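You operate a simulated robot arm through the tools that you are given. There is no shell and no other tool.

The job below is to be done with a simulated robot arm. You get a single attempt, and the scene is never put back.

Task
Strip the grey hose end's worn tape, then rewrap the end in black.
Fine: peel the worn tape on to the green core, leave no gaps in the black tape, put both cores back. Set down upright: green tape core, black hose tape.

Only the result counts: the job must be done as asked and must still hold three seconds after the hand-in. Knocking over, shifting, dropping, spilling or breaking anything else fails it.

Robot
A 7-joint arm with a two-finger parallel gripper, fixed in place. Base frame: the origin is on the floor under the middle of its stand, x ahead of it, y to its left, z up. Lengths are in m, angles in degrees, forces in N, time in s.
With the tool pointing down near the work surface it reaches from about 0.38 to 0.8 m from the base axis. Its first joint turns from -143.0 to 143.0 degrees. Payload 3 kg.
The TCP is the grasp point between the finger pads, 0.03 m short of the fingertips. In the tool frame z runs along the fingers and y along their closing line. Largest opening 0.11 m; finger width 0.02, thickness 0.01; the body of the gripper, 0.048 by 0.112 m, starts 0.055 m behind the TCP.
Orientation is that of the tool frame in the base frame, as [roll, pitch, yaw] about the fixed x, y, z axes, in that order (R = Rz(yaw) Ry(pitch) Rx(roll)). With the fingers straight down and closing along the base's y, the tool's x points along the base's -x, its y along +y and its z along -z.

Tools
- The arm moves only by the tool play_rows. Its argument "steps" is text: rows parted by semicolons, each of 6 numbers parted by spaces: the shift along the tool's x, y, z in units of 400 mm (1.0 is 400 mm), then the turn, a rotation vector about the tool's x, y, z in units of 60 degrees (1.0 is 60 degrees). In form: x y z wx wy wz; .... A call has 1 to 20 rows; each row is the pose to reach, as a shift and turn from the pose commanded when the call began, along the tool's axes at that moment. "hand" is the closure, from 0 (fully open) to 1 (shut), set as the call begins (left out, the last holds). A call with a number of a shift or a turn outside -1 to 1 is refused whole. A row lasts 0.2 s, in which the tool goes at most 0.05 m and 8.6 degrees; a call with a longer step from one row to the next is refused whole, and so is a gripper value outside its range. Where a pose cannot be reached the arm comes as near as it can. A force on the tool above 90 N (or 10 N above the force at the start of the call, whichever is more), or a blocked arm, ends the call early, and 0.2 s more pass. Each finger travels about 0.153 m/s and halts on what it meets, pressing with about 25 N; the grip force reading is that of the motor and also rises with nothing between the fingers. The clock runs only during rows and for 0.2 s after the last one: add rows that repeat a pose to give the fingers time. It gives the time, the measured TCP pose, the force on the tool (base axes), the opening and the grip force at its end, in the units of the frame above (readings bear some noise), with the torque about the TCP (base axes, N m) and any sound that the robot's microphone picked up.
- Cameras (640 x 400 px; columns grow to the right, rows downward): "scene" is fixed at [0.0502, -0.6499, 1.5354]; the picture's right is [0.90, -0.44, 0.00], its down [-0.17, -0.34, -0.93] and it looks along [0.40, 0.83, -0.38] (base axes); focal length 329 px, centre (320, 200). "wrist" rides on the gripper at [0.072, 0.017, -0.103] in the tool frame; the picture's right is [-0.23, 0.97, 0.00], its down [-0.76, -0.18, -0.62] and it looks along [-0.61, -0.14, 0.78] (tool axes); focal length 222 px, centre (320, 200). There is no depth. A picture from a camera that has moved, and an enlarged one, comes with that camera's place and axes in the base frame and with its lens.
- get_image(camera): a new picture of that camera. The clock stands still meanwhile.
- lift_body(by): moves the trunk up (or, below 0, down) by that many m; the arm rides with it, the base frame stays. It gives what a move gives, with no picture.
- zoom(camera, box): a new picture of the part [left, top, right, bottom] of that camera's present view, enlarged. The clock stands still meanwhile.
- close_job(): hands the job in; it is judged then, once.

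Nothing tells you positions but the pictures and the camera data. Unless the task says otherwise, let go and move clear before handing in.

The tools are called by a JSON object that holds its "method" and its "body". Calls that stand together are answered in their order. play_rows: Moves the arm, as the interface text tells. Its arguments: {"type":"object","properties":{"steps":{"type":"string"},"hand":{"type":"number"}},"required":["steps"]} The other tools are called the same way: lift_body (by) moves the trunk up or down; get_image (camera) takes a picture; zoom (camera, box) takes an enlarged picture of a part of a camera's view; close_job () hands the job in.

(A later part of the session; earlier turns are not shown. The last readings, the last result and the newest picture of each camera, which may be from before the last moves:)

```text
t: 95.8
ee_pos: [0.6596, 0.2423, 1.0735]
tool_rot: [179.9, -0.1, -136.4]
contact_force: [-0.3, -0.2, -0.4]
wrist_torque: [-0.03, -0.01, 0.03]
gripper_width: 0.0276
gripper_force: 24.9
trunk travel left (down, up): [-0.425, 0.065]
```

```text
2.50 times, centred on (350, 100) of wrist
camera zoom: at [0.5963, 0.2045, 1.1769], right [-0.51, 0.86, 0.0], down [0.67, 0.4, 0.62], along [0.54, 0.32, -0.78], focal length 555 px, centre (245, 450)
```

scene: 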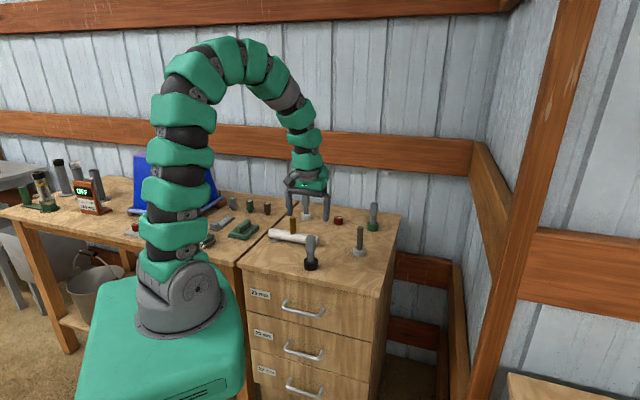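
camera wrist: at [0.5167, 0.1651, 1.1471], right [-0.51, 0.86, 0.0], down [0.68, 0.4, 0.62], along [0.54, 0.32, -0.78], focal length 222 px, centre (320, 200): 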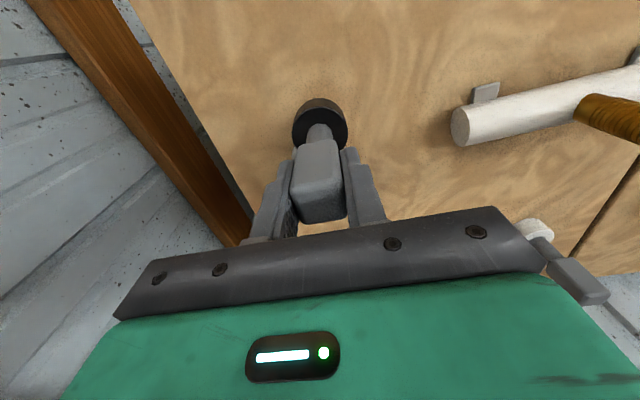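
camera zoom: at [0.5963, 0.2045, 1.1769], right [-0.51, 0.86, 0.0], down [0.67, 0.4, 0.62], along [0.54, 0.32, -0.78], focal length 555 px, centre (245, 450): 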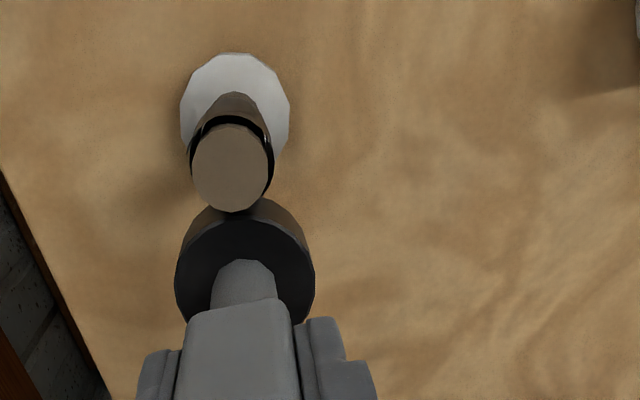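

{"method": "play_rows", "body": {"steps": "0.0042 0.013 0 0 0 0; 0.0052 0.025 0 0 0 0; 0.0078 0.0371 0 0 0 0; 0.0122 0.0485 0 0 0 0; 0.0179 0.0595 0 0 0 0; 0.0252 0.0692 0 0 0 0"}}

{"method": "zoom", "body": {"camera": "wrist", "box": [240, 20, 400, 180]}}

{"method": "zoom", "body": {"camera": "scene", "box": [352, 228, 368, 250]}}

```text
t: 97.2
ee_pos: [0.6328, 0.2544, 1.0736]
tool_rot: [-180.0, 0.0, -136.5]
contact_force: [0.8, -0.2, -0.7]
wrist_torque: [-0.01, 0.0, 0.01]
gripper_width: 0.0273
gripper_force: 24.8
trunk travel left (down, up): [-0.425, 0.065]
```

```text
2.50 times, centred on (320, 100) of wrist
camera zoom: at [0.569, 0.2165, 1.1773], right [-0.51, 0.86, 0.0], down [0.68, 0.4, 0.62], along [0.54, 0.31, -0.78], focal length 555 px, centre (320, 450)
```

zoom: 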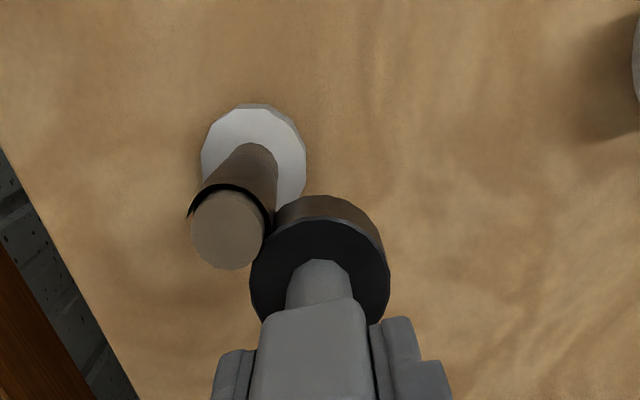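

```text
16.00 times, centred on (360, 239) of scene
camera zoom: at [0.0502, -0.6499, 1.5354], right [0.9, -0.44, 0.0], down [-0.17, -0.34, -0.93], along [0.4, 0.83, -0.38], focal length 5259 px, centre (-320, -424)
```

zoom: 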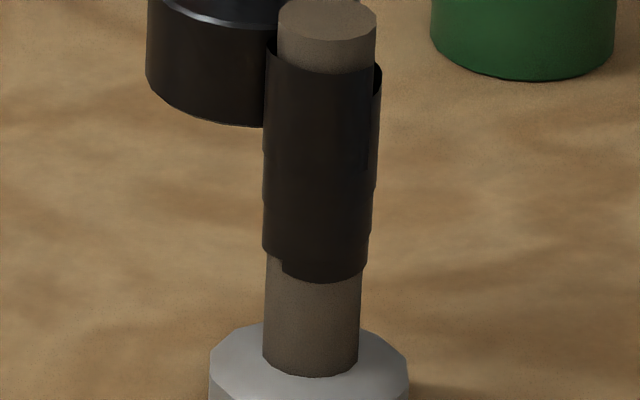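

{"method": "zoom", "body": {"camera": "wrist", "box": [285, 75, 315, 135]}}

{"method": "zoom", "body": {"camera": "scene", "box": [355, 226, 368, 238]}}

```text
6.67 times, centred on (300, 105) of wrist
camera zoom: at [0.569, 0.2165, 1.1773], right [-0.51, 0.86, 0.0], down [0.68, 0.4, 0.62], along [0.54, 0.31, -0.78], focal length 1481 px, centre (453, 833)
```

zoom: 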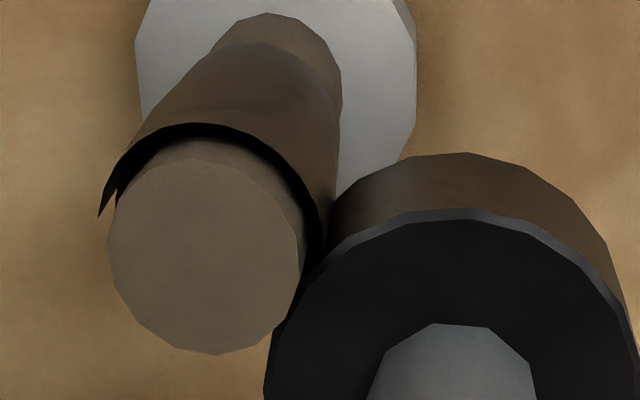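

```text
16.00 times, centred on (362, 232) of scene
camera zoom: at [0.0502, -0.6499, 1.5354], right [0.9, -0.44, 0.0], down [-0.17, -0.34, -0.93], along [0.4, 0.83, -0.38], focal length 5259 px, centre (-344, -312)
```

zoom: 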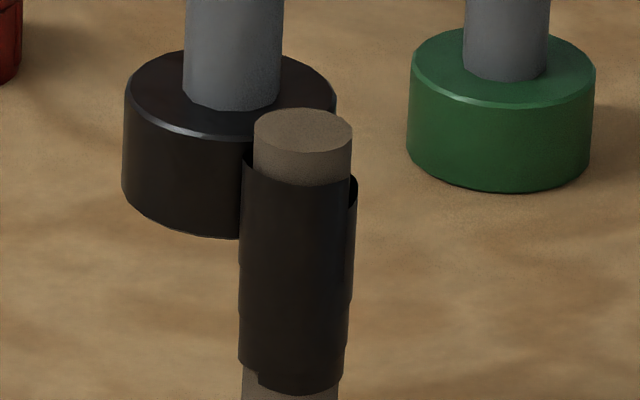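

A free tab is sticking out near 305–310°, so the tape released again where my radius had drifted to 38 mm. I'll swing the core back around, clear of the hose, and pick the tab up with firmer contact.

{"method": "play_rows", "body": {"steps": "-0.0395 0.0339 0 0 0 0; -0.0673 -0.0171 0 0 0 0; -0.0714 -0.0766 0 0 0 0; -0.0501 -0.1319 0 0 0 0; -0.0071 -0.1731 0 0 0 0; 0.0372 -0.1906 0 0 0 0; 0.0612 -0.1934 0 0 0 0; 0.0612 -0.1934 0 0 0 0"}}

{"method": "zoom", "body": {"camera": "scene", "box": [352, 228, 368, 250]}}

{"method": "zoom", "body": {"camera": "wrist", "box": [320, 40, 420, 160]}}

```text
t: 99.0
ee_pos: [0.6677, 0.1806, 1.074]
tool_rot: [180.0, 0.0, -136.4]
contact_force: [0.1, -0.2, -0.3]
wrist_torque: [0.01, 0.01, -0.02]
gripper_width: 0.0274
gripper_force: 24.8
trunk travel left (down, up): [-0.425, 0.065]
```

```text
16.00 times, centred on (360, 239) of scene
camera zoom: at [0.0502, -0.6499, 1.5354], right [0.9, -0.44, 0.0], down [-0.17, -0.34, -0.93], along [0.4, 0.83, -0.38], focal length 5259 px, centre (-320, -424)
```

zoom: 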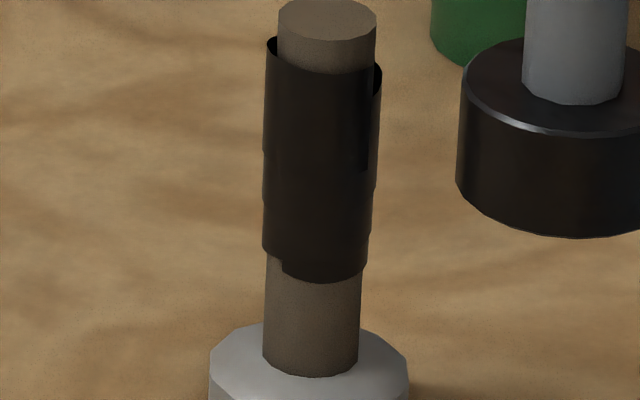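

```text
3.33 times, centred on (370, 100) of wrist
camera zoom: at [0.6048, 0.1438, 1.1768], right [-0.51, 0.86, 0.0], down [0.67, 0.4, 0.62], along [0.54, 0.32, -0.78], focal length 740 px, centre (153, 533)
```

zoom: 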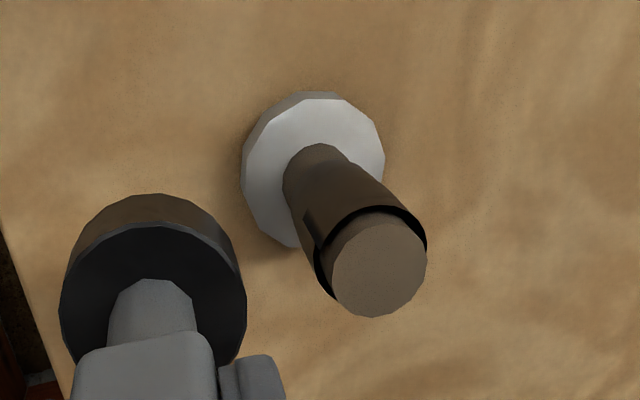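

{"method": "play_rows", "body": {"steps": "0.0193 0.0142 0 0 0 0; 0.0215 0.035 0 0 0 0; 0.0193 0.046 0 0 0 0; 0.0186 0.0501 0 0 0 0; 0.0186 0.0501 0 0 0 0"}}

```text
t: 100.2
ee_pos: [0.6496, 0.1918, 1.0742]
tool_rot: [-179.9, 0.0, -136.4]
contact_force: [1.4, -0.8, 0.6]
wrist_torque: [-0.11, -0.13, 0.02]
gripper_width: 0.0278
gripper_force: 25.0
trunk travel left (down, up): [-0.425, 0.065]
```

Light contact again, right at the tab. I'll sweep counter-clockwise with a tight radius that presses lightly.

{"method": "play_rows", "body": {"steps": "-0.012 0.001 0 0 0 0; -0.024 0.0016 0 0 0 0; -0.0356 0.0041 0 0 0 0; -0.0468 0.0079 0 0 0 0; -0.0573 0.0134 0 0 0 0"}}

{"method": "zoom", "body": {"camera": "scene", "box": [352, 228, 368, 250]}}

{"method": "zoom", "body": {"camera": "wrist", "box": [290, 40, 390, 160]}}

```text
t: 101.4
ee_pos: [0.6623, 0.2124, 1.0735]
tool_rot: [179.9, 0.0, -136.5]
contact_force: [3.8, -1.7, -2.2]
wrist_torque: [-0.12, -0.29, 0.05]
gripper_width: 0.0277
gripper_force: 24.9
trunk travel left (down, up): [-0.425, 0.065]
```

```text
16.00 times, centred on (360, 239) of scene
camera zoom: at [0.0502, -0.6499, 1.5354], right [0.9, -0.44, 0.0], down [-0.17, -0.34, -0.93], along [0.4, 0.83, -0.38], focal length 5259 px, centre (-320, -424)
```

zoom: 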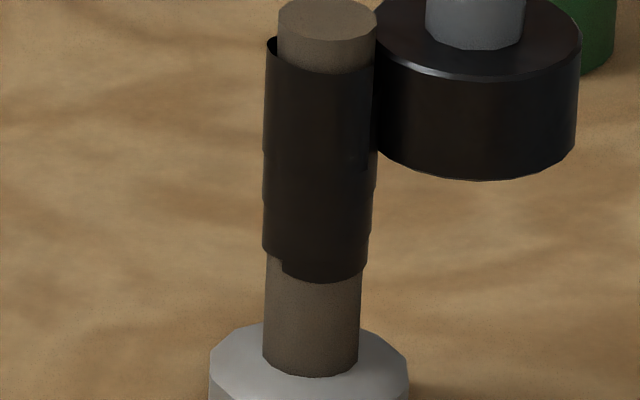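

```text
3.33 times, centred on (340, 100) of wrist
camera zoom: at [0.5995, 0.1741, 1.1772], right [-0.51, 0.86, 0.0], down [0.68, 0.4, 0.62], along [0.54, 0.32, -0.78], focal length 740 px, centre (253, 533)
```

zoom: 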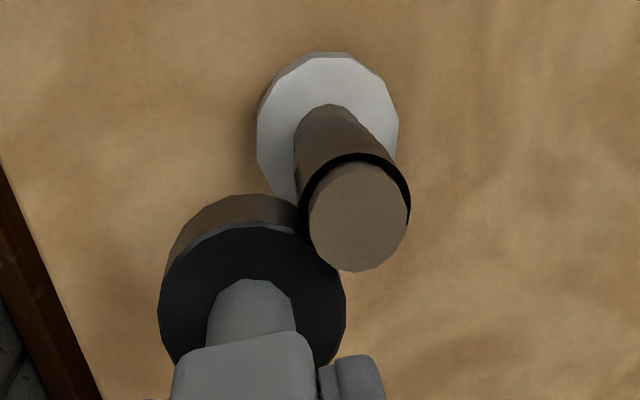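

{"method": "zoom", "body": {"camera": "wrist", "box": [325, 60, 360, 110]}}

{"method": "zoom", "body": {"camera": "scene", "box": [357, 228, 367, 238]}}

```text
8.00 times, centred on (342, 85) of wrist
camera zoom: at [0.5995, 0.1741, 1.1772], right [-0.51, 0.86, 0.0], down [0.68, 0.4, 0.62], along [0.54, 0.32, -0.78], focal length 1777 px, centre (140, 1120)
```

zoom: 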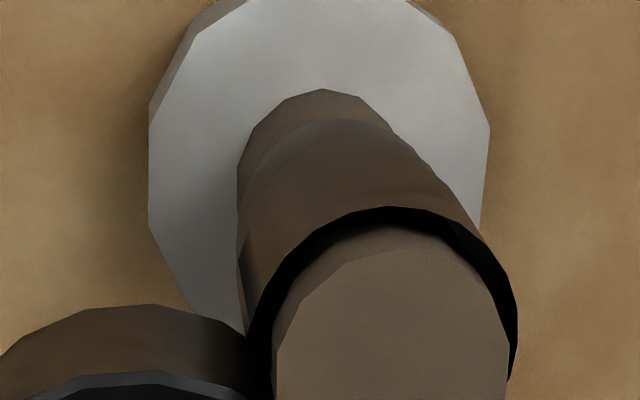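

```text
16.00 times, centred on (362, 233) of scene
camera zoom: at [0.0502, -0.6499, 1.5354], right [0.9, -0.44, 0.0], down [-0.17, -0.34, -0.93], along [0.4, 0.83, -0.38], focal length 5259 px, centre (-352, -328)
```

zoom: 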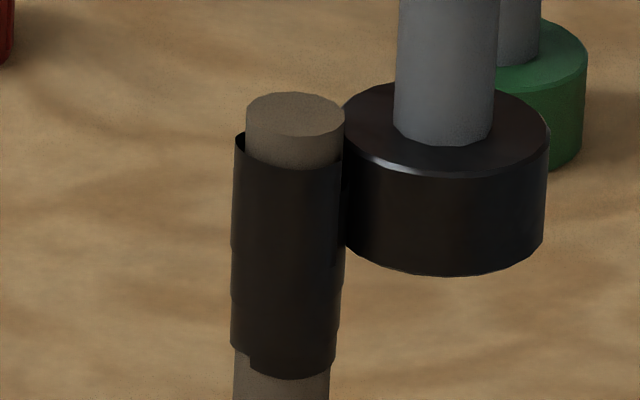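

{"method": "play_rows", "body": {"steps": "-0.0085 0.0053 0 0 0 0; -0.0172 0.0137 0 0 0 0; -0.0244 0.0231 0 0 0 0; -0.0303 0.0336 0 0 0 0; -0.0346 0.0447 0 0 0 0; -0.0375 0.0561 0 0 0 0"}}

{"method": "zoom", "body": {"camera": "scene", "box": [352, 228, 368, 250]}}

{"method": "zoom", "body": {"camera": "wrist", "box": [290, 40, 350, 110]}}

```text
t: 102.8
ee_pos: [0.6578, 0.2382, 1.0747]
tool_rot: [180.0, 0.0, -136.4]
contact_force: [5.5, 4.8, -1.0]
wrist_torque: [0.37, -0.57, 0.01]
gripper_width: 0.0276
gripper_force: 24.9
trunk travel left (down, up): [-0.425, 0.065]
```

```text
16.00 times, centred on (360, 239) of scene
camera zoom: at [0.0502, -0.6499, 1.5354], right [0.9, -0.44, 0.0], down [-0.17, -0.34, -0.93], along [0.4, 0.83, -0.38], focal length 5259 px, centre (-320, -424)
```

zoom: 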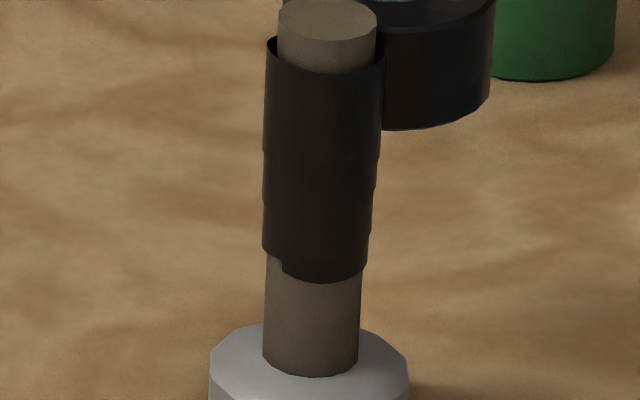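

```text
5.71 times, centred on (320, 75) of wrist
camera zoom: at [0.5944, 0.2005, 1.178], right [-0.51, 0.86, 0.0], down [0.67, 0.4, 0.62], along [0.54, 0.32, -0.78], focal length 1269 px, centre (320, 914)
```

zoom: 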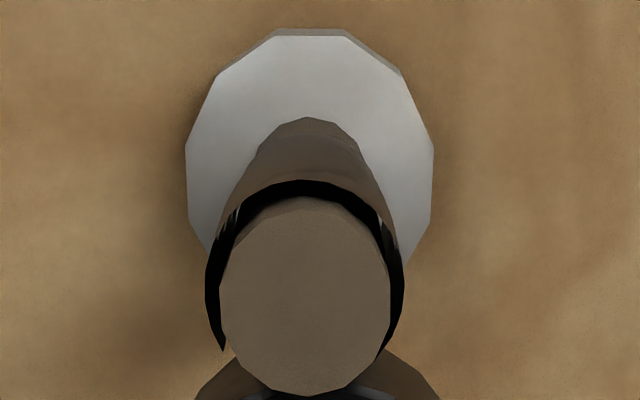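

The top layer now reaches past the right-hand edge and is still attached. I'll continue another 50° with the same tight radius.

{"method": "play_rows", "body": {"steps": "-0.0051 0.0148 0 0 0 0; -0.0045 0.0268 0 0 0 0; -0.0024 0.0384 0 0 0 0; 0.0014 0.0497 0 0 0 0; 0.0066 0.0605 0 0 0 0; 0.0134 0.0704 0 0 0 0"}}

{"method": "zoom", "body": {"camera": "scene", "box": [352, 228, 368, 250]}}

{"method": "zoom", "body": {"camera": "wrist", "box": [275, 50, 335, 120]}}

```text
t: 104.2
ee_pos: [0.6339, 0.2548, 1.0745]
tool_rot: [-179.9, -0.1, -136.5]
contact_force: [-0.1, 0.4, -0.7]
wrist_torque: [-0.01, 0.03, -0.02]
gripper_width: 0.0275
gripper_force: 24.5
trunk travel left (down, up): [-0.425, 0.065]
```

```text
16.00 times, centred on (360, 239) of scene
camera zoom: at [0.0502, -0.6499, 1.5354], right [0.9, -0.44, 0.0], down [-0.17, -0.34, -0.93], along [0.4, 0.83, -0.38], focal length 5259 px, centre (-320, -424)
```

zoom: 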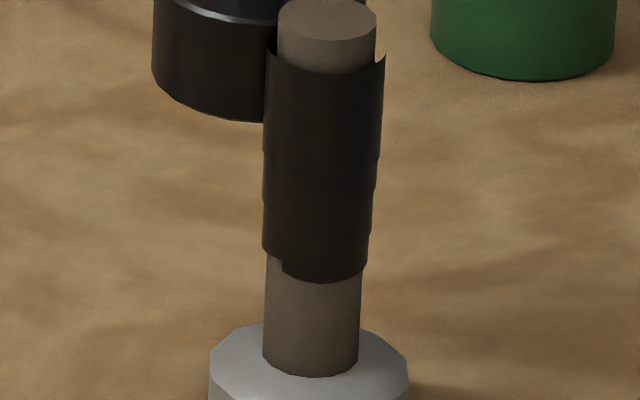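

```text
5.71 times, centred on (305, 85) of wrist
camera zoom: at [0.5706, 0.2168, 1.1778], right [-0.51, 0.86, 0.0], down [0.68, 0.4, 0.62], along [0.54, 0.31, -0.78], focal length 1269 px, centre (406, 857)
```

zoom: 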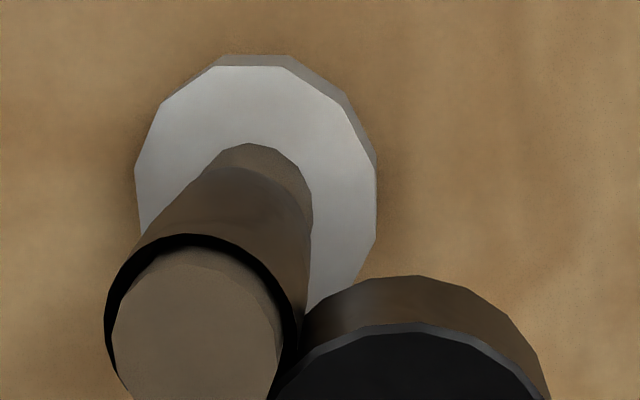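

I need to see where the tape end is on the far side. I'll move the core clear and swing the wrist around so its camera looks at that side of the hose.

{"method": "play_rows", "body": {"steps": "-0.0482 0.018 0 0 0 0; -0.0684 -0.0503 0 0 0 0; -0.0516 -0.1195 0 0 0 0; -0.0379 -0.1828 0 0 0 0; -0.024 -0.2459 0 0 0 0; -0.024 -0.2459 0 0 0 -0.125; -0.024 -0.2459 0 0 0 -0.25; -0.024 -0.2459 0 0 0 -0.375; -0.024 -0.2459 0 0 0 -0.5; -0.024 -0.2459 0 0 0 -0.625; -0.024 -0.2459 0 0 0 -0.75; -0.024 -0.2459 0 0 0 -0.875; -0.024 -0.2459 0 0 0 -1; -0.024 -0.2459 0 0 0 -1"}}

{"method": "get_image", "body": {"camera": "wrist"}}

{"method": "zoom", "body": {"camera": "scene", "box": [340, 205, 400, 255]}}

```text
t: 107.2
ee_pos: [0.709, 0.1903, 1.0736]
tool_rot: [179.9, 0.1, -76.4]
contact_force: [-0.5, -0.3, -1.6]
wrist_torque: [-0.04, 0.01, 0.02]
gripper_width: 0.0274
gripper_force: 24.6
trunk travel left (down, up): [-0.425, 0.065]
```

```text
taken
camera wrist: at [0.71, 0.1153, 1.1772], right [-1.0, -0.01, 0.0], down [-0.01, 0.78, 0.62], along [-0.01, 0.62, -0.78], focal length 222 px, centre (320, 200)
```

wrist: 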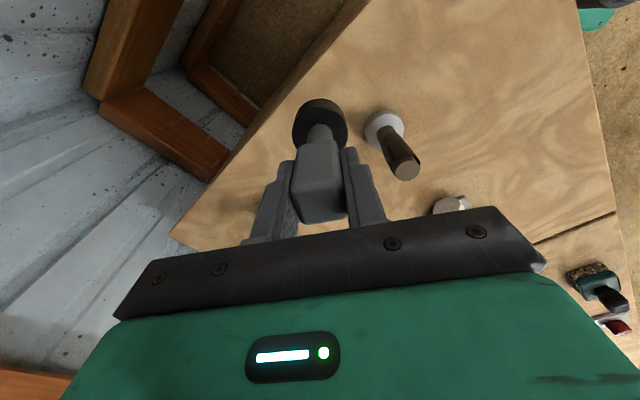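

```text
8.00 times, centred on (370, 230) of scene
camera zoom: at [0.0502, -0.6499, 1.5354], right [0.9, -0.44, 0.0], down [-0.17, -0.34, -0.93], along [0.4, 0.83, -0.38], focal length 2629 px, centre (-80, -40)
```

zoom: 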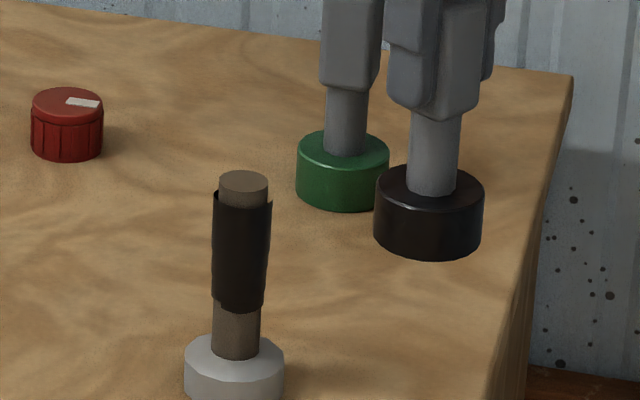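

{"method": "zoom", "body": {"camera": "wrist", "box": [360, 105, 425, 185]}}

{"method": "zoom", "body": {"camera": "wrist", "box": [380, 130, 425, 185]}}

```text
5.00 times, centred on (392, 145) of wrist
camera zoom: at [0.71, 0.1153, 1.1772], right [-1.0, -0.01, 0.0], down [-0.01, 0.78, 0.62], along [-0.01, 0.62, -0.78], focal length 1111 px, centre (-42, 475)
```

zoom: 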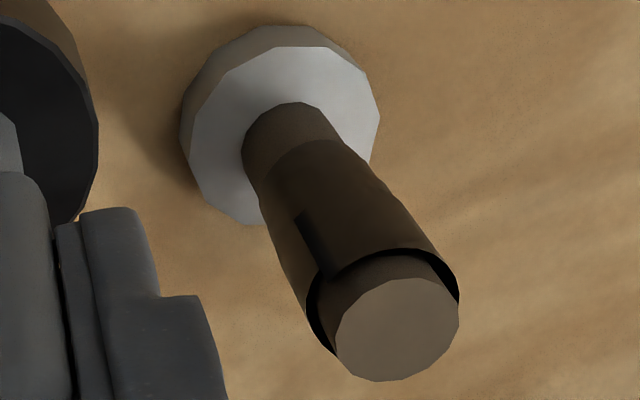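

```text
7.27 times, centred on (402, 158) of wrist
camera zoom: at [0.71, 0.1153, 1.1772], right [-1.0, -0.01, 0.0], down [-0.01, 0.78, 0.62], along [-0.01, 0.62, -0.78], focal length 1615 px, centre (-280, 509)
```

zoom: 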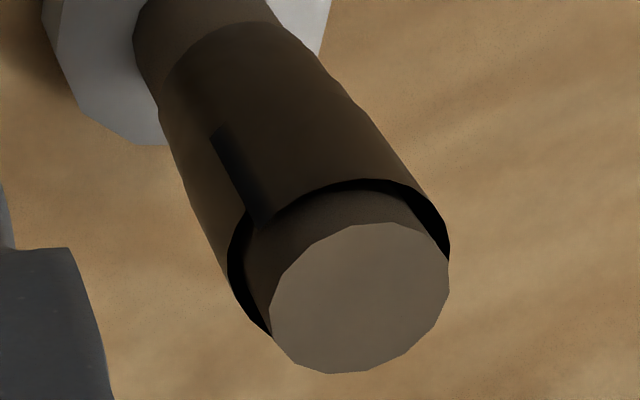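

The tape end is clear now: a tab at about 334°, with the top layer missing from there round to about 80°. I suspect I was winding slightly too high, so I'll lower by about 2 mm and keep the radius tight. First I'll rotate the wrist back.

{"method": "play_rows", "body": {"steps": "0 0 0 0 0 0.125; 0 0 0 0 0 0.25; 0 0 0 0 0 0.375; 0 0 0 0 0 0.5; 0 0 0 0 0 0.625; 0 0 0 0 0 0.75; 0 0 0 0 0 0.875; 0 0 0.005 0 0 1; 0 0 0.005 0 0 1"}}

```text
t: 109.2
ee_pos: [0.7086, 0.1889, 1.0715]
tool_rot: [180.0, -0.1, -136.5]
contact_force: [-0.5, -0.6, -1.5]
wrist_torque: [0.03, 0.03, -0.01]
gripper_width: 0.0277
gripper_force: 24.6
trunk travel left (down, up): [-0.425, 0.065]
```

{"method": "play_rows", "body": {"steps": "0.023 0.0498 0 0 0 0; 0.0458 0.0995 0 0 0 0; 0.0512 0.1109 0 0 0 0; 0.0529 0.1149 0 0 0 0; 0.0529 0.1149 0 0 0 0"}}

```text
t: 110.4
ee_pos: [0.6624, 0.2076, 1.0717]
tool_rot: [180.0, -0.1, -136.5]
contact_force: [6.6, -1.7, 0.6]
wrist_torque: [-0.1, -0.5, 0.03]
gripper_width: 0.0275
gripper_force: 24.9
trunk travel left (down, up): [-0.425, 0.065]
```

{"method": "play_rows", "body": {"steps": "-0.0098 0.0063 0 0 0 0; -0.0195 0.0136 0 0 0 0; -0.0279 0.0221 0 0 0 0; -0.0351 0.0318 0 0 0 0; -0.0409 0.0426 0 0 0 0; -0.0452 0.054 0 0 0 0"}}

{"method": "zoom", "body": {"camera": "scene", "box": [352, 228, 368, 250]}}

{"method": "zoom", "body": {"camera": "wrist", "box": [290, 40, 350, 120]}}

```text
t: 111.8
ee_pos: [0.6603, 0.2364, 1.0708]
tool_rot: [-180.0, 0.0, -136.4]
contact_force: [0.6, -0.4, -0.4]
wrist_torque: [-0.01, 0.0, -0.03]
gripper_width: 0.0275
gripper_force: 24.9
trunk travel left (down, up): [-0.425, 0.065]
```

```text
16.00 times, centred on (360, 239) of scene
camera zoom: at [0.0502, -0.6499, 1.5354], right [0.9, -0.44, 0.0], down [-0.17, -0.34, -0.93], along [0.4, 0.83, -0.38], focal length 5259 px, centre (-320, -424)
```

zoom: 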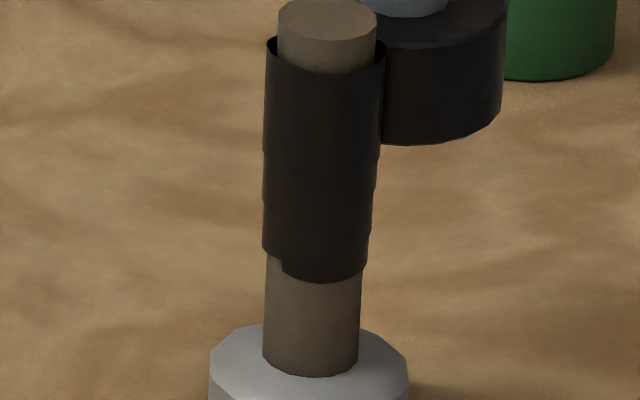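

```text
5.00 times, centred on (320, 80) of wrist
camera zoom: at [0.5966, 0.1986, 1.1745], right [-0.51, 0.86, 0.0], down [0.67, 0.4, 0.62], along [0.54, 0.32, -0.78], focal length 1111 px, centre (320, 800)
```

zoom: 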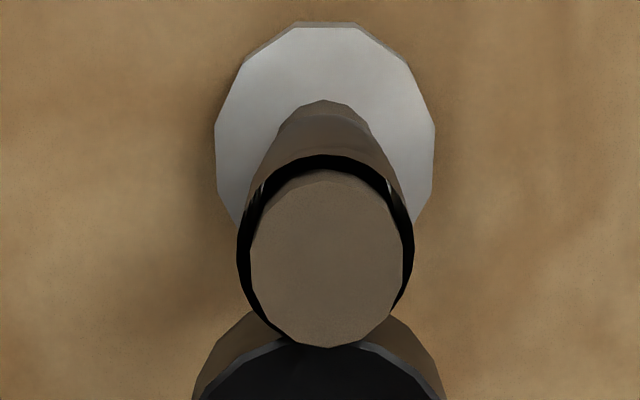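

The top edge now wraps round behind the hose, so it's still attached. I'll continue around the far side.

{"method": "play_rows", "body": {"steps": "-0.0006 0.0122 -0.001 0 0 0; -0.0017 0.0243 -0.002 0 0 0; -0.0009 0.0364 -0.002 0 0 0; 0.0015 0.0481 -0.002 0 0 0; 0.0055 0.0595 -0.002 0 0 0; 0.0111 0.0703 -0.002 0 0 0; 0.0182 0.0802 -0.002 0 0 0"}}

{"method": "zoom", "body": {"camera": "scene", "box": [352, 228, 368, 250]}}

{"method": "zoom", "body": {"camera": "wrist", "box": [275, 50, 335, 130]}}

```text
t: 113.4
ee_pos: [0.6316, 0.2526, 1.0715]
tool_rot: [180.0, -0.1, -136.5]
contact_force: [-0.7, 0.1, -0.1]
wrist_torque: [-0.01, -0.05, 0.02]
gripper_width: 0.0277
gripper_force: 25.4
trunk travel left (down, up): [-0.425, 0.065]
```

```text
16.00 times, centred on (360, 239) of scene
camera zoom: at [0.0502, -0.6499, 1.5354], right [0.9, -0.44, 0.0], down [-0.17, -0.34, -0.93], along [0.4, 0.83, -0.38], focal length 5259 px, centre (-320, -424)
```

zoom: 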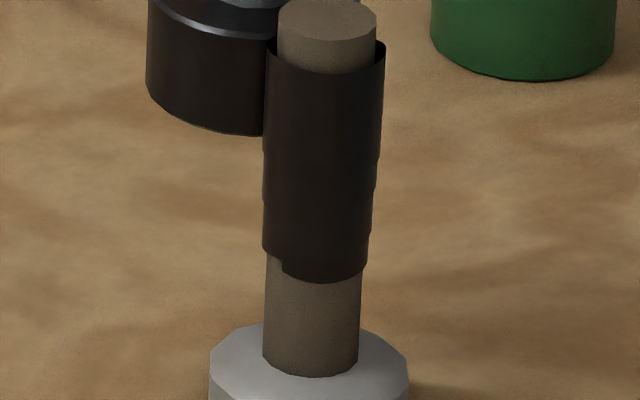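

```text
5.00 times, centred on (305, 90) of wrist
camera zoom: at [0.5687, 0.2162, 1.1751], right [-0.51, 0.86, 0.0], down [0.68, 0.4, 0.62], along [0.54, 0.31, -0.78], focal length 1111 px, centre (395, 750)
```

zoom: 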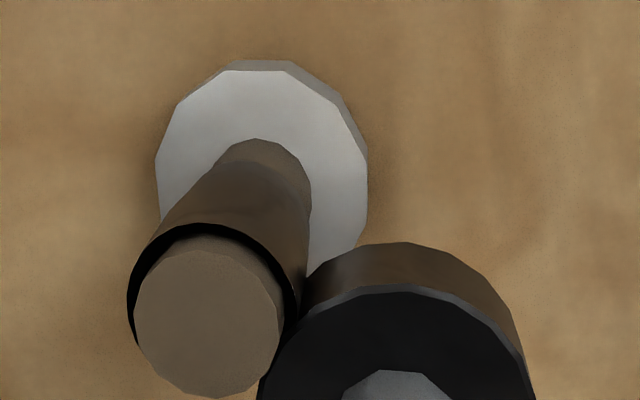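

{"method": "play_rows", "body": {"steps": "0.0066 0.0101 0 0 0 0; 0.016 0.0169 0 0 0 0; 0.026 0.0231 0 0 0 0; 0.0369 0.0272 0 0 0 0; 0.0485 0.0299 0 0 0 0; 0.0602 0.0311 0 0 0 0; 0.0722 0.0311 0 0 0 0; 0.0838 0.0291 0 0 0 0"}}

{"method": "zoom", "body": {"camera": "scene", "box": [352, 228, 368, 250]}}

{"method": "zoom", "body": {"camera": "wrist", "box": [260, 60, 330, 150]}}

```text
t: 115.2
ee_pos: [0.5997, 0.2399, 1.0711]
tool_rot: [-180.0, 0.0, -136.3]
contact_force: [0.7, -0.7, -1.1]
wrist_torque: [-0.03, 0.0, 0.0]
gripper_width: 0.0275
gripper_force: 25.2
trunk travel left (down, up): [-0.425, 0.065]
```

```text
16.00 times, centred on (360, 239) of scene
camera zoom: at [0.0502, -0.6499, 1.5354], right [0.9, -0.44, 0.0], down [-0.17, -0.34, -0.93], along [0.4, 0.83, -0.38], focal length 5259 px, centre (-320, -424)
```

zoom: 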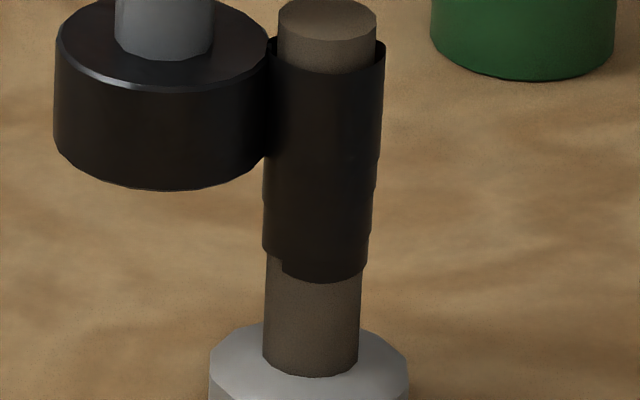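

```text
4.44 times, centred on (295, 105) of wrist
camera zoom: at [0.5365, 0.2025, 1.1754], right [-0.51, 0.86, 0.0], down [0.67, 0.4, 0.62], along [0.54, 0.32, -0.78], focal length 987 px, centre (431, 622)
```

zoom: 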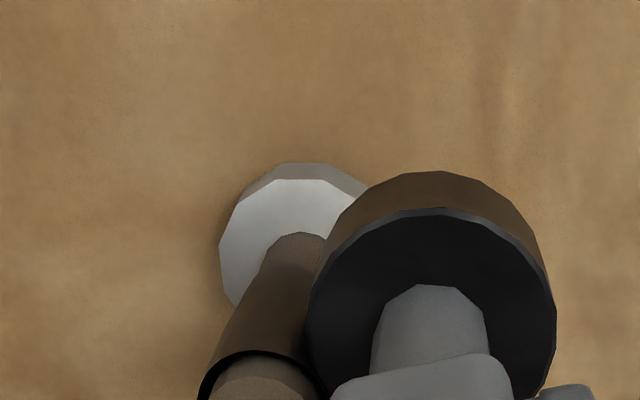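

The front and right rims look complete now. I'll take the core clear and swing the camera to the far side to confirm the coverage there.

{"method": "play_rows", "body": {"steps": "0.0109 0.0487 0 0 0 0; -0.0736 0.0404 0 0 0 0; -0.1358 -0.014 0 0 0 0; -0.1558 -0.0942 0 0 0 0; -0.1644 -0.1634 0 0 0 0; -0.173 -0.2327 0 0 0 0; -0.173 -0.2327 0 0 0 -0.125; -0.173 -0.2327 0 0 0 -0.25; -0.173 -0.2327 0 0 0 -0.375; -0.173 -0.2327 0 0 0 -0.5; -0.173 -0.2327 0 0 0 -0.625; -0.173 -0.2327 0 0 0 -0.75; -0.173 -0.2327 0 0 0 -0.875; -0.173 -0.2327 0 0 0 -1"}}

{"method": "play_rows", "body": {"steps": "0 0 0 0 0 -0.125; 0 0 0 0 0 -0.25; 0 0 0 0 0 -0.375; 0 0 0 0 0 -0.5; 0 0 0 0 0 -0.625; 0 0 0 0 0 -0.75; 0 0 0 0 0 -0.833; 0 0 0 0 0 -0.833"}}

{"method": "get_image", "body": {"camera": "wrist"}}

{"method": "zoom", "body": {"camera": "scene", "box": [340, 205, 400, 255]}}

```text
t: 118.2
ee_pos: [0.715, 0.22, 1.0722]
tool_rot: [180.0, 0.0, -76.4]
contact_force: [0.1, -0.2, -0.3]
wrist_torque: [0.01, -0.01, -0.01]
gripper_width: 0.0276
gripper_force: 25.7
trunk travel left (down, up): [-0.425, 0.065]
```

```text
t: 120.0
ee_pos: [0.7149, 0.221, 1.0712]
tool_rot: [-179.9, 0.0, -26.5]
contact_force: [0.5, -0.9, -0.7]
wrist_torque: [0.02, -0.02, -0.02]
gripper_width: 0.0274
gripper_force: 25.2
trunk travel left (down, up): [-0.425, 0.065]
```

```text
taken
camera wrist: at [0.7728, 0.1724, 1.1742], right [-0.64, -0.77, 0.0], down [-0.6, 0.5, 0.62], along [-0.48, 0.4, -0.78], focal length 222 px, centre (320, 200)
```

wrist: 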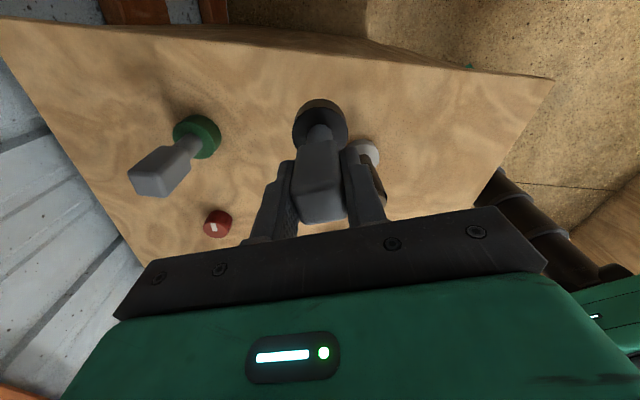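

```text
8.00 times, centred on (370, 230) of scene
camera zoom: at [0.0502, -0.6499, 1.5354], right [0.9, -0.44, 0.0], down [-0.17, -0.34, -0.93], along [0.4, 0.83, -0.38], focal length 2629 px, centre (-80, -40)
```

zoom: 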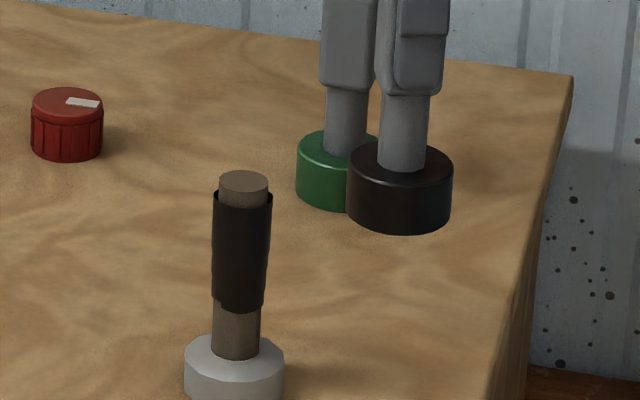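

{"method": "play_rows", "body": {"steps": "-0.0253 0.1062 0 0 0 0; -0.0506 0.2124 0 0 0 0; -0.0759 0.3186 0 0 0 0; -0.0759 0.3186 0 0 0 0"}}

{"method": "get_image", "body": {"camera": "wrist"}}

```text
t: 121.0
ee_pos: [0.6313, 0.1209, 1.0715]
tool_rot: [180.0, 0.0, -26.4]
contact_force: [0.1, -0.2, -0.6]
wrist_torque: [-0.05, -0.02, -0.02]
gripper_width: 0.0278
gripper_force: 25.2
trunk travel left (down, up): [-0.425, 0.065]
```

```text
taken
camera wrist: at [0.6888, 0.0736, 1.1757], right [-0.64, -0.77, 0.0], down [-0.6, 0.5, 0.62], along [-0.48, 0.4, -0.78], focal length 222 px, centre (320, 200)
```

wrist: 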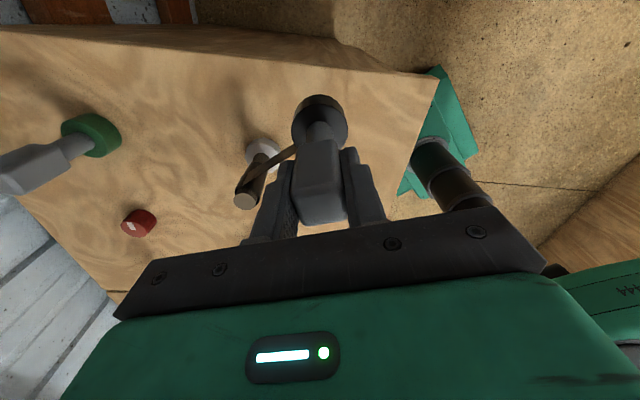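

{"method": "zoom", "body": {"camera": "wrist", "box": [220, 110, 320, 220]}}

{"method": "zoom", "body": {"camera": "scene", "box": [335, 205, 395, 265]}}

{"method": "zoom", "body": {"camera": "scene", "box": [352, 228, 368, 250]}}

```text
3.64 times, centred on (270, 165) of wrist
camera zoom: at [0.6888, 0.0736, 1.1757], right [-0.64, -0.77, 0.0], down [-0.6, 0.5, 0.62], along [-0.48, 0.4, -0.78], focal length 808 px, centre (502, 327)
```

zoom: 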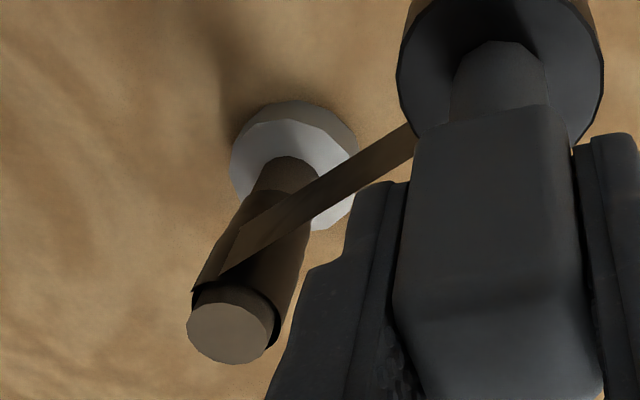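

```text
6.67 times, centred on (365, 235) of scene
camera zoom: at [0.0502, -0.6499, 1.5354], right [0.9, -0.44, 0.0], down [-0.17, -0.34, -0.93], along [0.4, 0.83, -0.38], focal length 2191 px, centre (20, -33)
```

zoom: 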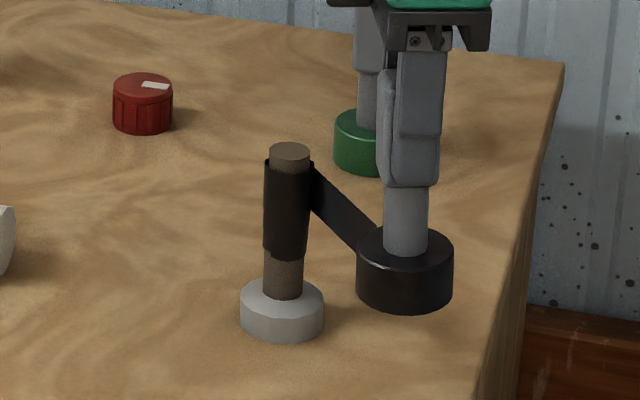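

```text
16.00 times, centred on (360, 239) of scene
camera zoom: at [0.0502, -0.6499, 1.5354], right [0.9, -0.44, 0.0], down [-0.17, -0.34, -0.93], along [0.4, 0.83, -0.38], focal length 5259 px, centre (-320, -424)
```

zoom: 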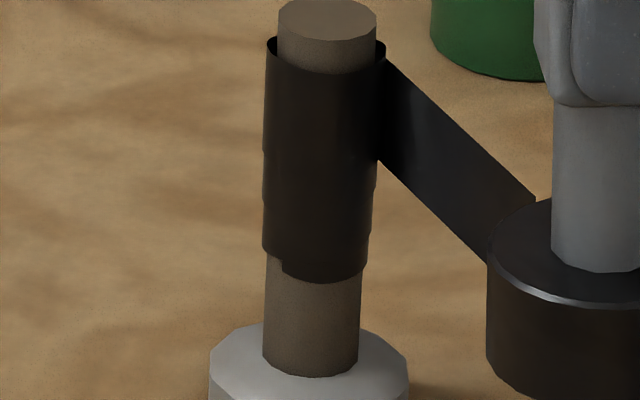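

The tape is actually still attached to the core: a strip runs from the hose near 352° to the core, and swinging clockwise peeled it back to that point. I'll rotate the wrist back in place and then re-wind counter-clockwise from there at the slightly lower height.

{"method": "play_rows", "body": {"steps": "0 0 0 0 0 0.125; 0 0 0 0 0 0.25; 0 0 0 0 0 0.375; 0 0 0 0 0 0.5; 0 0 0 0 0 0.625; 0 0 0 0 0 0.75; 0 0 0 0 0 0.875; 0 0 0 0 0 1"}}

{"method": "play_rows", "body": {"steps": "0 0 0 0 0 0.125; 0 0 0 0 0 0.25; 0 0 0 0 0 0.375; 0 0 0 0 0 0.5; 0 0 0 0 0 0.625; 0 0 0 0 0 0.75; 0 0 0 0 0 0.833; 0 0 0 0 0 0.833"}}

{"method": "zoom", "body": {"camera": "scene", "box": [335, 205, 395, 265]}}

{"method": "get_image", "body": {"camera": "wrist"}}

```text
t: 122.8
ee_pos: [0.6298, 0.1199, 1.0718]
tool_rot: [179.8, 0.0, -86.6]
contact_force: [-1.0, 0.3, -1.2]
wrist_torque: [-0.02, 0.01, 0.0]
gripper_width: 0.0277
gripper_force: 24.4
trunk travel left (down, up): [-0.425, 0.065]
```

```text
t: 124.6
ee_pos: [0.6314, 0.1177, 1.0724]
tool_rot: [-179.9, 0.0, -136.4]
contact_force: [0.7, -0.6, -0.8]
wrist_torque: [0.01, 0.02, -0.02]
gripper_width: 0.0278
gripper_force: 25.2
trunk travel left (down, up): [-0.425, 0.065]
```

```text
6.67 times, centred on (365, 235) of scene
camera zoom: at [0.0502, -0.6499, 1.5354], right [0.9, -0.44, 0.0], down [-0.17, -0.34, -0.93], along [0.4, 0.83, -0.38], focal length 2191 px, centre (20, -33)
```

zoom: 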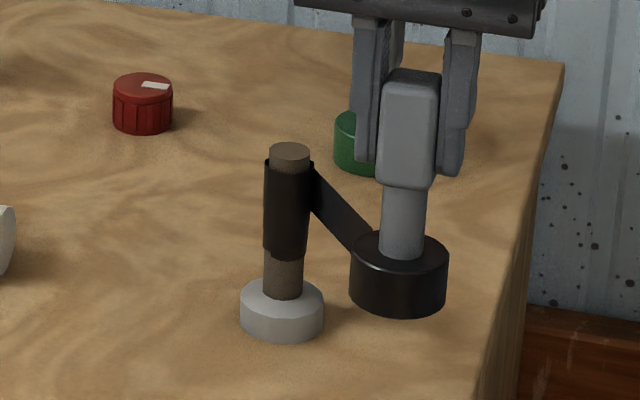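

```text
taken
camera wrist: at [0.5672, 0.0811, 1.1757], right [-0.51, 0.86, 0.0], down [0.68, 0.4, 0.62], along [0.54, 0.31, -0.78], focal length 222 px, centre (320, 200)
```

wrist: 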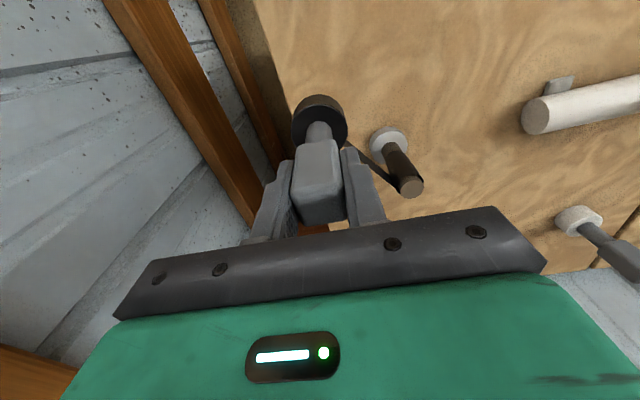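

{"method": "play_rows", "body": {"steps": "-0.0971 -0.0043 0 0 0 0; -0.1942 -0.0085 0 0 0 0; -0.1942 -0.0085 0 0 0 0"}}

{"method": "zoom", "body": {"camera": "scene", "box": [335, 205, 395, 265]}}

{"method": "zoom", "body": {"camera": "wrist", "box": [280, 60, 440, 200]}}

```text
t: 125.4
ee_pos: [0.6871, 0.1706, 1.07]
tool_rot: [179.9, -0.1, -136.4]
contact_force: [0.0, 0.8, -0.8]
wrist_torque: [-0.04, 0.02, 0.0]
gripper_width: 0.0277
gripper_force: 25.2
trunk travel left (down, up): [-0.425, 0.065]
```

```text
6.67 times, centred on (365, 235) of scene
camera zoom: at [0.0502, -0.6499, 1.5354], right [0.9, -0.44, 0.0], down [-0.17, -0.34, -0.93], along [0.4, 0.83, -0.38], focal length 2191 px, centre (20, -33)
```

zoom: 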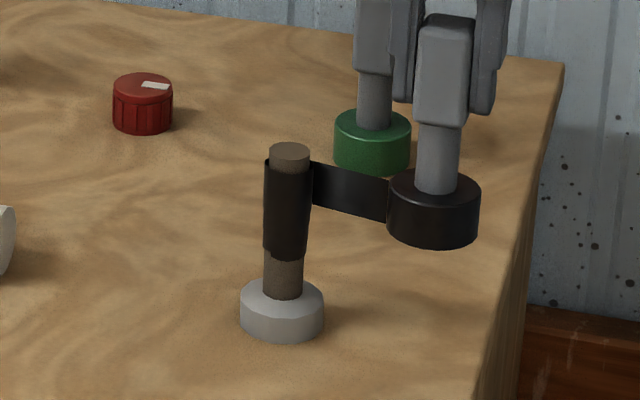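

```text
2.86 times, centred on (360, 130) of wrist
camera zoom: at [0.6247, 0.1319, 1.1735], right [-0.51, 0.86, 0.0], down [0.67, 0.4, 0.62], along [0.54, 0.32, -0.78], focal length 635 px, centre (206, 400)
```

zoom: 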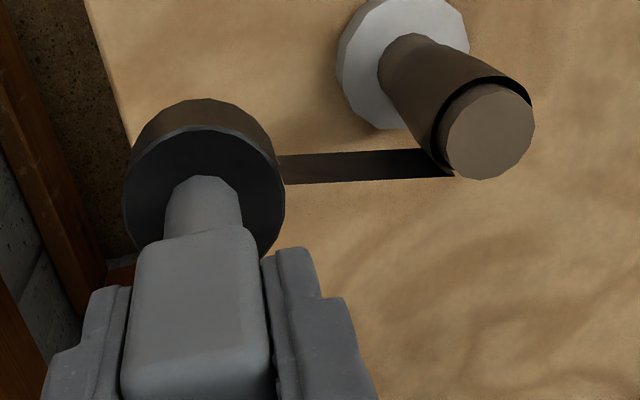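

{"method": "play_rows", "body": {"steps": "-0.0216 0.0488 -0.002 0 0 0; -0.0432 0.0976 -0.0038 0 0 0; -0.0371 0.1093 -0.0038 0 0 0; -0.031 0.121 -0.0038 0 0 0; -0.031 0.121 -0.0038 0 0 0"}}

{"method": "zoom", "body": {"camera": "scene", "box": [340, 215, 380, 255]}}

{"method": "zoom", "body": {"camera": "wrist", "box": [280, 40, 400, 160]}}

```text
t: 126.6
ee_pos: [0.6659, 0.215, 1.0736]
tool_rot: [-180.0, 0.0, -136.4]
contact_force: [5.6, -0.3, 0.8]
wrist_torque: [-0.12, -0.49, 0.0]
gripper_width: 0.0274
gripper_force: 25.4
trunk travel left (down, up): [-0.425, 0.065]
```

```text
10.00 times, centred on (360, 235) of scene
camera zoom: at [0.0502, -0.6499, 1.5354], right [0.9, -0.44, 0.0], down [-0.17, -0.34, -0.93], along [0.4, 0.83, -0.38], focal length 3287 px, centre (-80, -150)
```

zoom: 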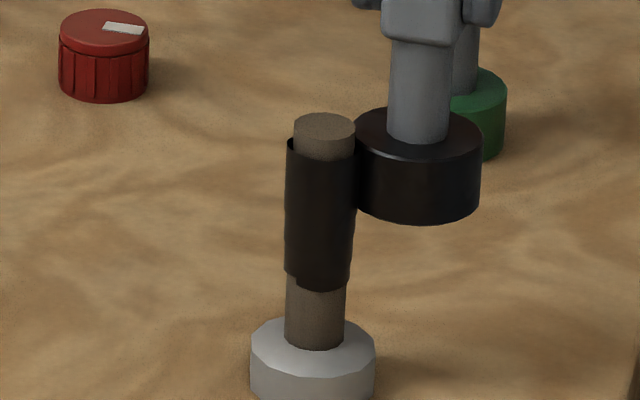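

```text
3.33 times, centred on (340, 100) of wrist
camera zoom: at [0.6018, 0.1763, 1.1763], right [-0.51, 0.86, 0.0], down [0.67, 0.4, 0.62], along [0.54, 0.32, -0.78], focal length 740 px, centre (253, 533)
```

zoom: 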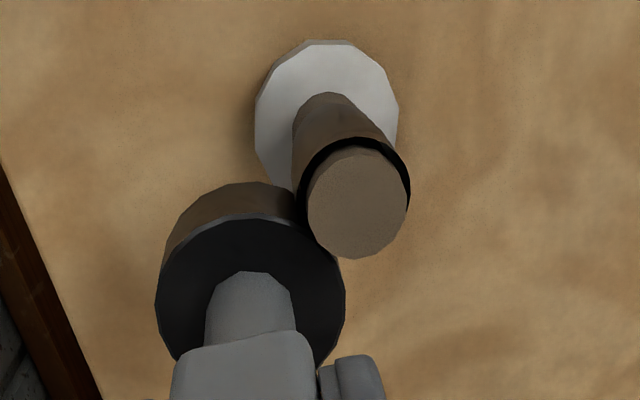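

In contact again near 352°. I'll re-wind counter-clockwise over the far side at about 1.072.

{"method": "play_rows", "body": {"steps": "-0.0044 0.0093 0.0017 0 0 0; -0.0125 0.0185 0.0033 0 0 0; -0.0193 0.0286 0.0033 0 0 0; -0.0245 0.0395 0.0033 0 0 0; -0.0281 0.0513 0.0033 0 0 0; -0.0301 0.0632 0.0033 0 0 0"}}

{"method": "zoom", "body": {"camera": "scene", "box": [352, 228, 368, 250]}}

{"method": "zoom", "body": {"camera": "wrist", "box": [280, 40, 360, 130]}}

```text
t: 128.0
ee_pos: [0.6587, 0.2415, 1.0743]
tool_rot: [179.9, 0.0, -136.3]
contact_force: [8.1, 2.3, -0.7]
wrist_torque: [0.28, -0.73, 0.05]
gripper_width: 0.0276
gripper_force: 25.4
trunk travel left (down, up): [-0.425, 0.065]
```

```text
16.00 times, centred on (360, 239) of scene
camera zoom: at [0.0502, -0.6499, 1.5354], right [0.9, -0.44, 0.0], down [-0.17, -0.34, -0.93], along [0.4, 0.83, -0.38], focal length 5259 px, centre (-320, -424)
```

zoom: 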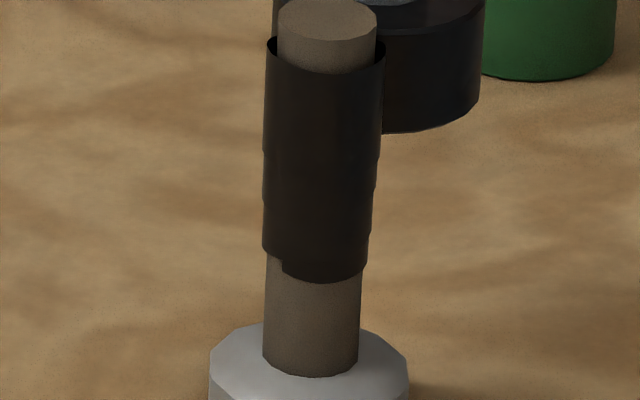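

```text
4.44 times, centred on (320, 85) of wrist
camera zoom: at [0.5939, 0.2036, 1.1756], right [-0.51, 0.86, 0.0], down [0.68, 0.4, 0.62], along [0.54, 0.32, -0.78], focal length 987 px, centre (320, 711)
```

zoom: 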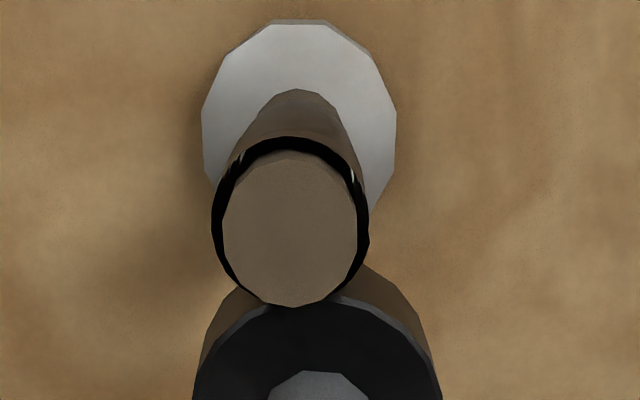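

{"method": "play_rows", "body": {"steps": "-0.0008 0.0106 0.0025 0 0 0; 0 0.0232 0.005 0 0 0; 0.0025 0.0351 0.005 0 0 0; 0.0065 0.0469 0.005 0 0 0; 0.0145 0.0566 0.005 0 0 0; 0.0214 0.0663 0.005 0 0 0; 0.0296 0.0751 0.005 0 0 0"}}

{"method": "zoom", "body": {"camera": "scene", "box": [352, 228, 368, 250]}}

{"method": "zoom", "body": {"camera": "wrist", "box": [270, 50, 350, 140]}}

```text
t: 129.6
ee_pos: [0.6273, 0.2553, 1.0716]
tool_rot: [-179.9, -0.1, -136.5]
contact_force: [0.5, 0.5, -0.9]
wrist_torque: [0.01, 0.01, 0.01]
gripper_width: 0.0275
gripper_force: 25.4
trunk travel left (down, up): [-0.425, 0.065]
```

```text
16.00 times, centred on (360, 239) of scene
camera zoom: at [0.0502, -0.6499, 1.5354], right [0.9, -0.44, 0.0], down [-0.17, -0.34, -0.93], along [0.4, 0.83, -0.38], focal length 5259 px, centre (-320, -424)
```

zoom: 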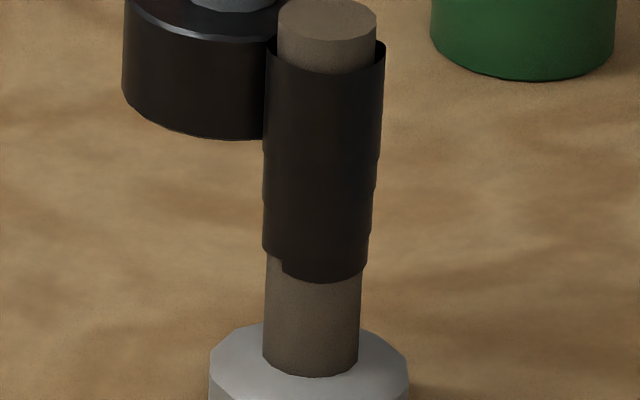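

```text
4.44 times, centred on (310, 95) of wrist
camera zoom: at [0.5632, 0.217, 1.1745], right [-0.51, 0.86, 0.0], down [0.68, 0.4, 0.62], along [0.54, 0.32, -0.78], focal length 987 px, centre (364, 667)
```

zoom: 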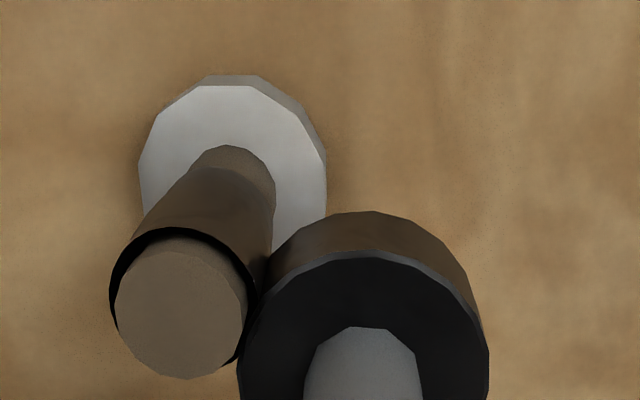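

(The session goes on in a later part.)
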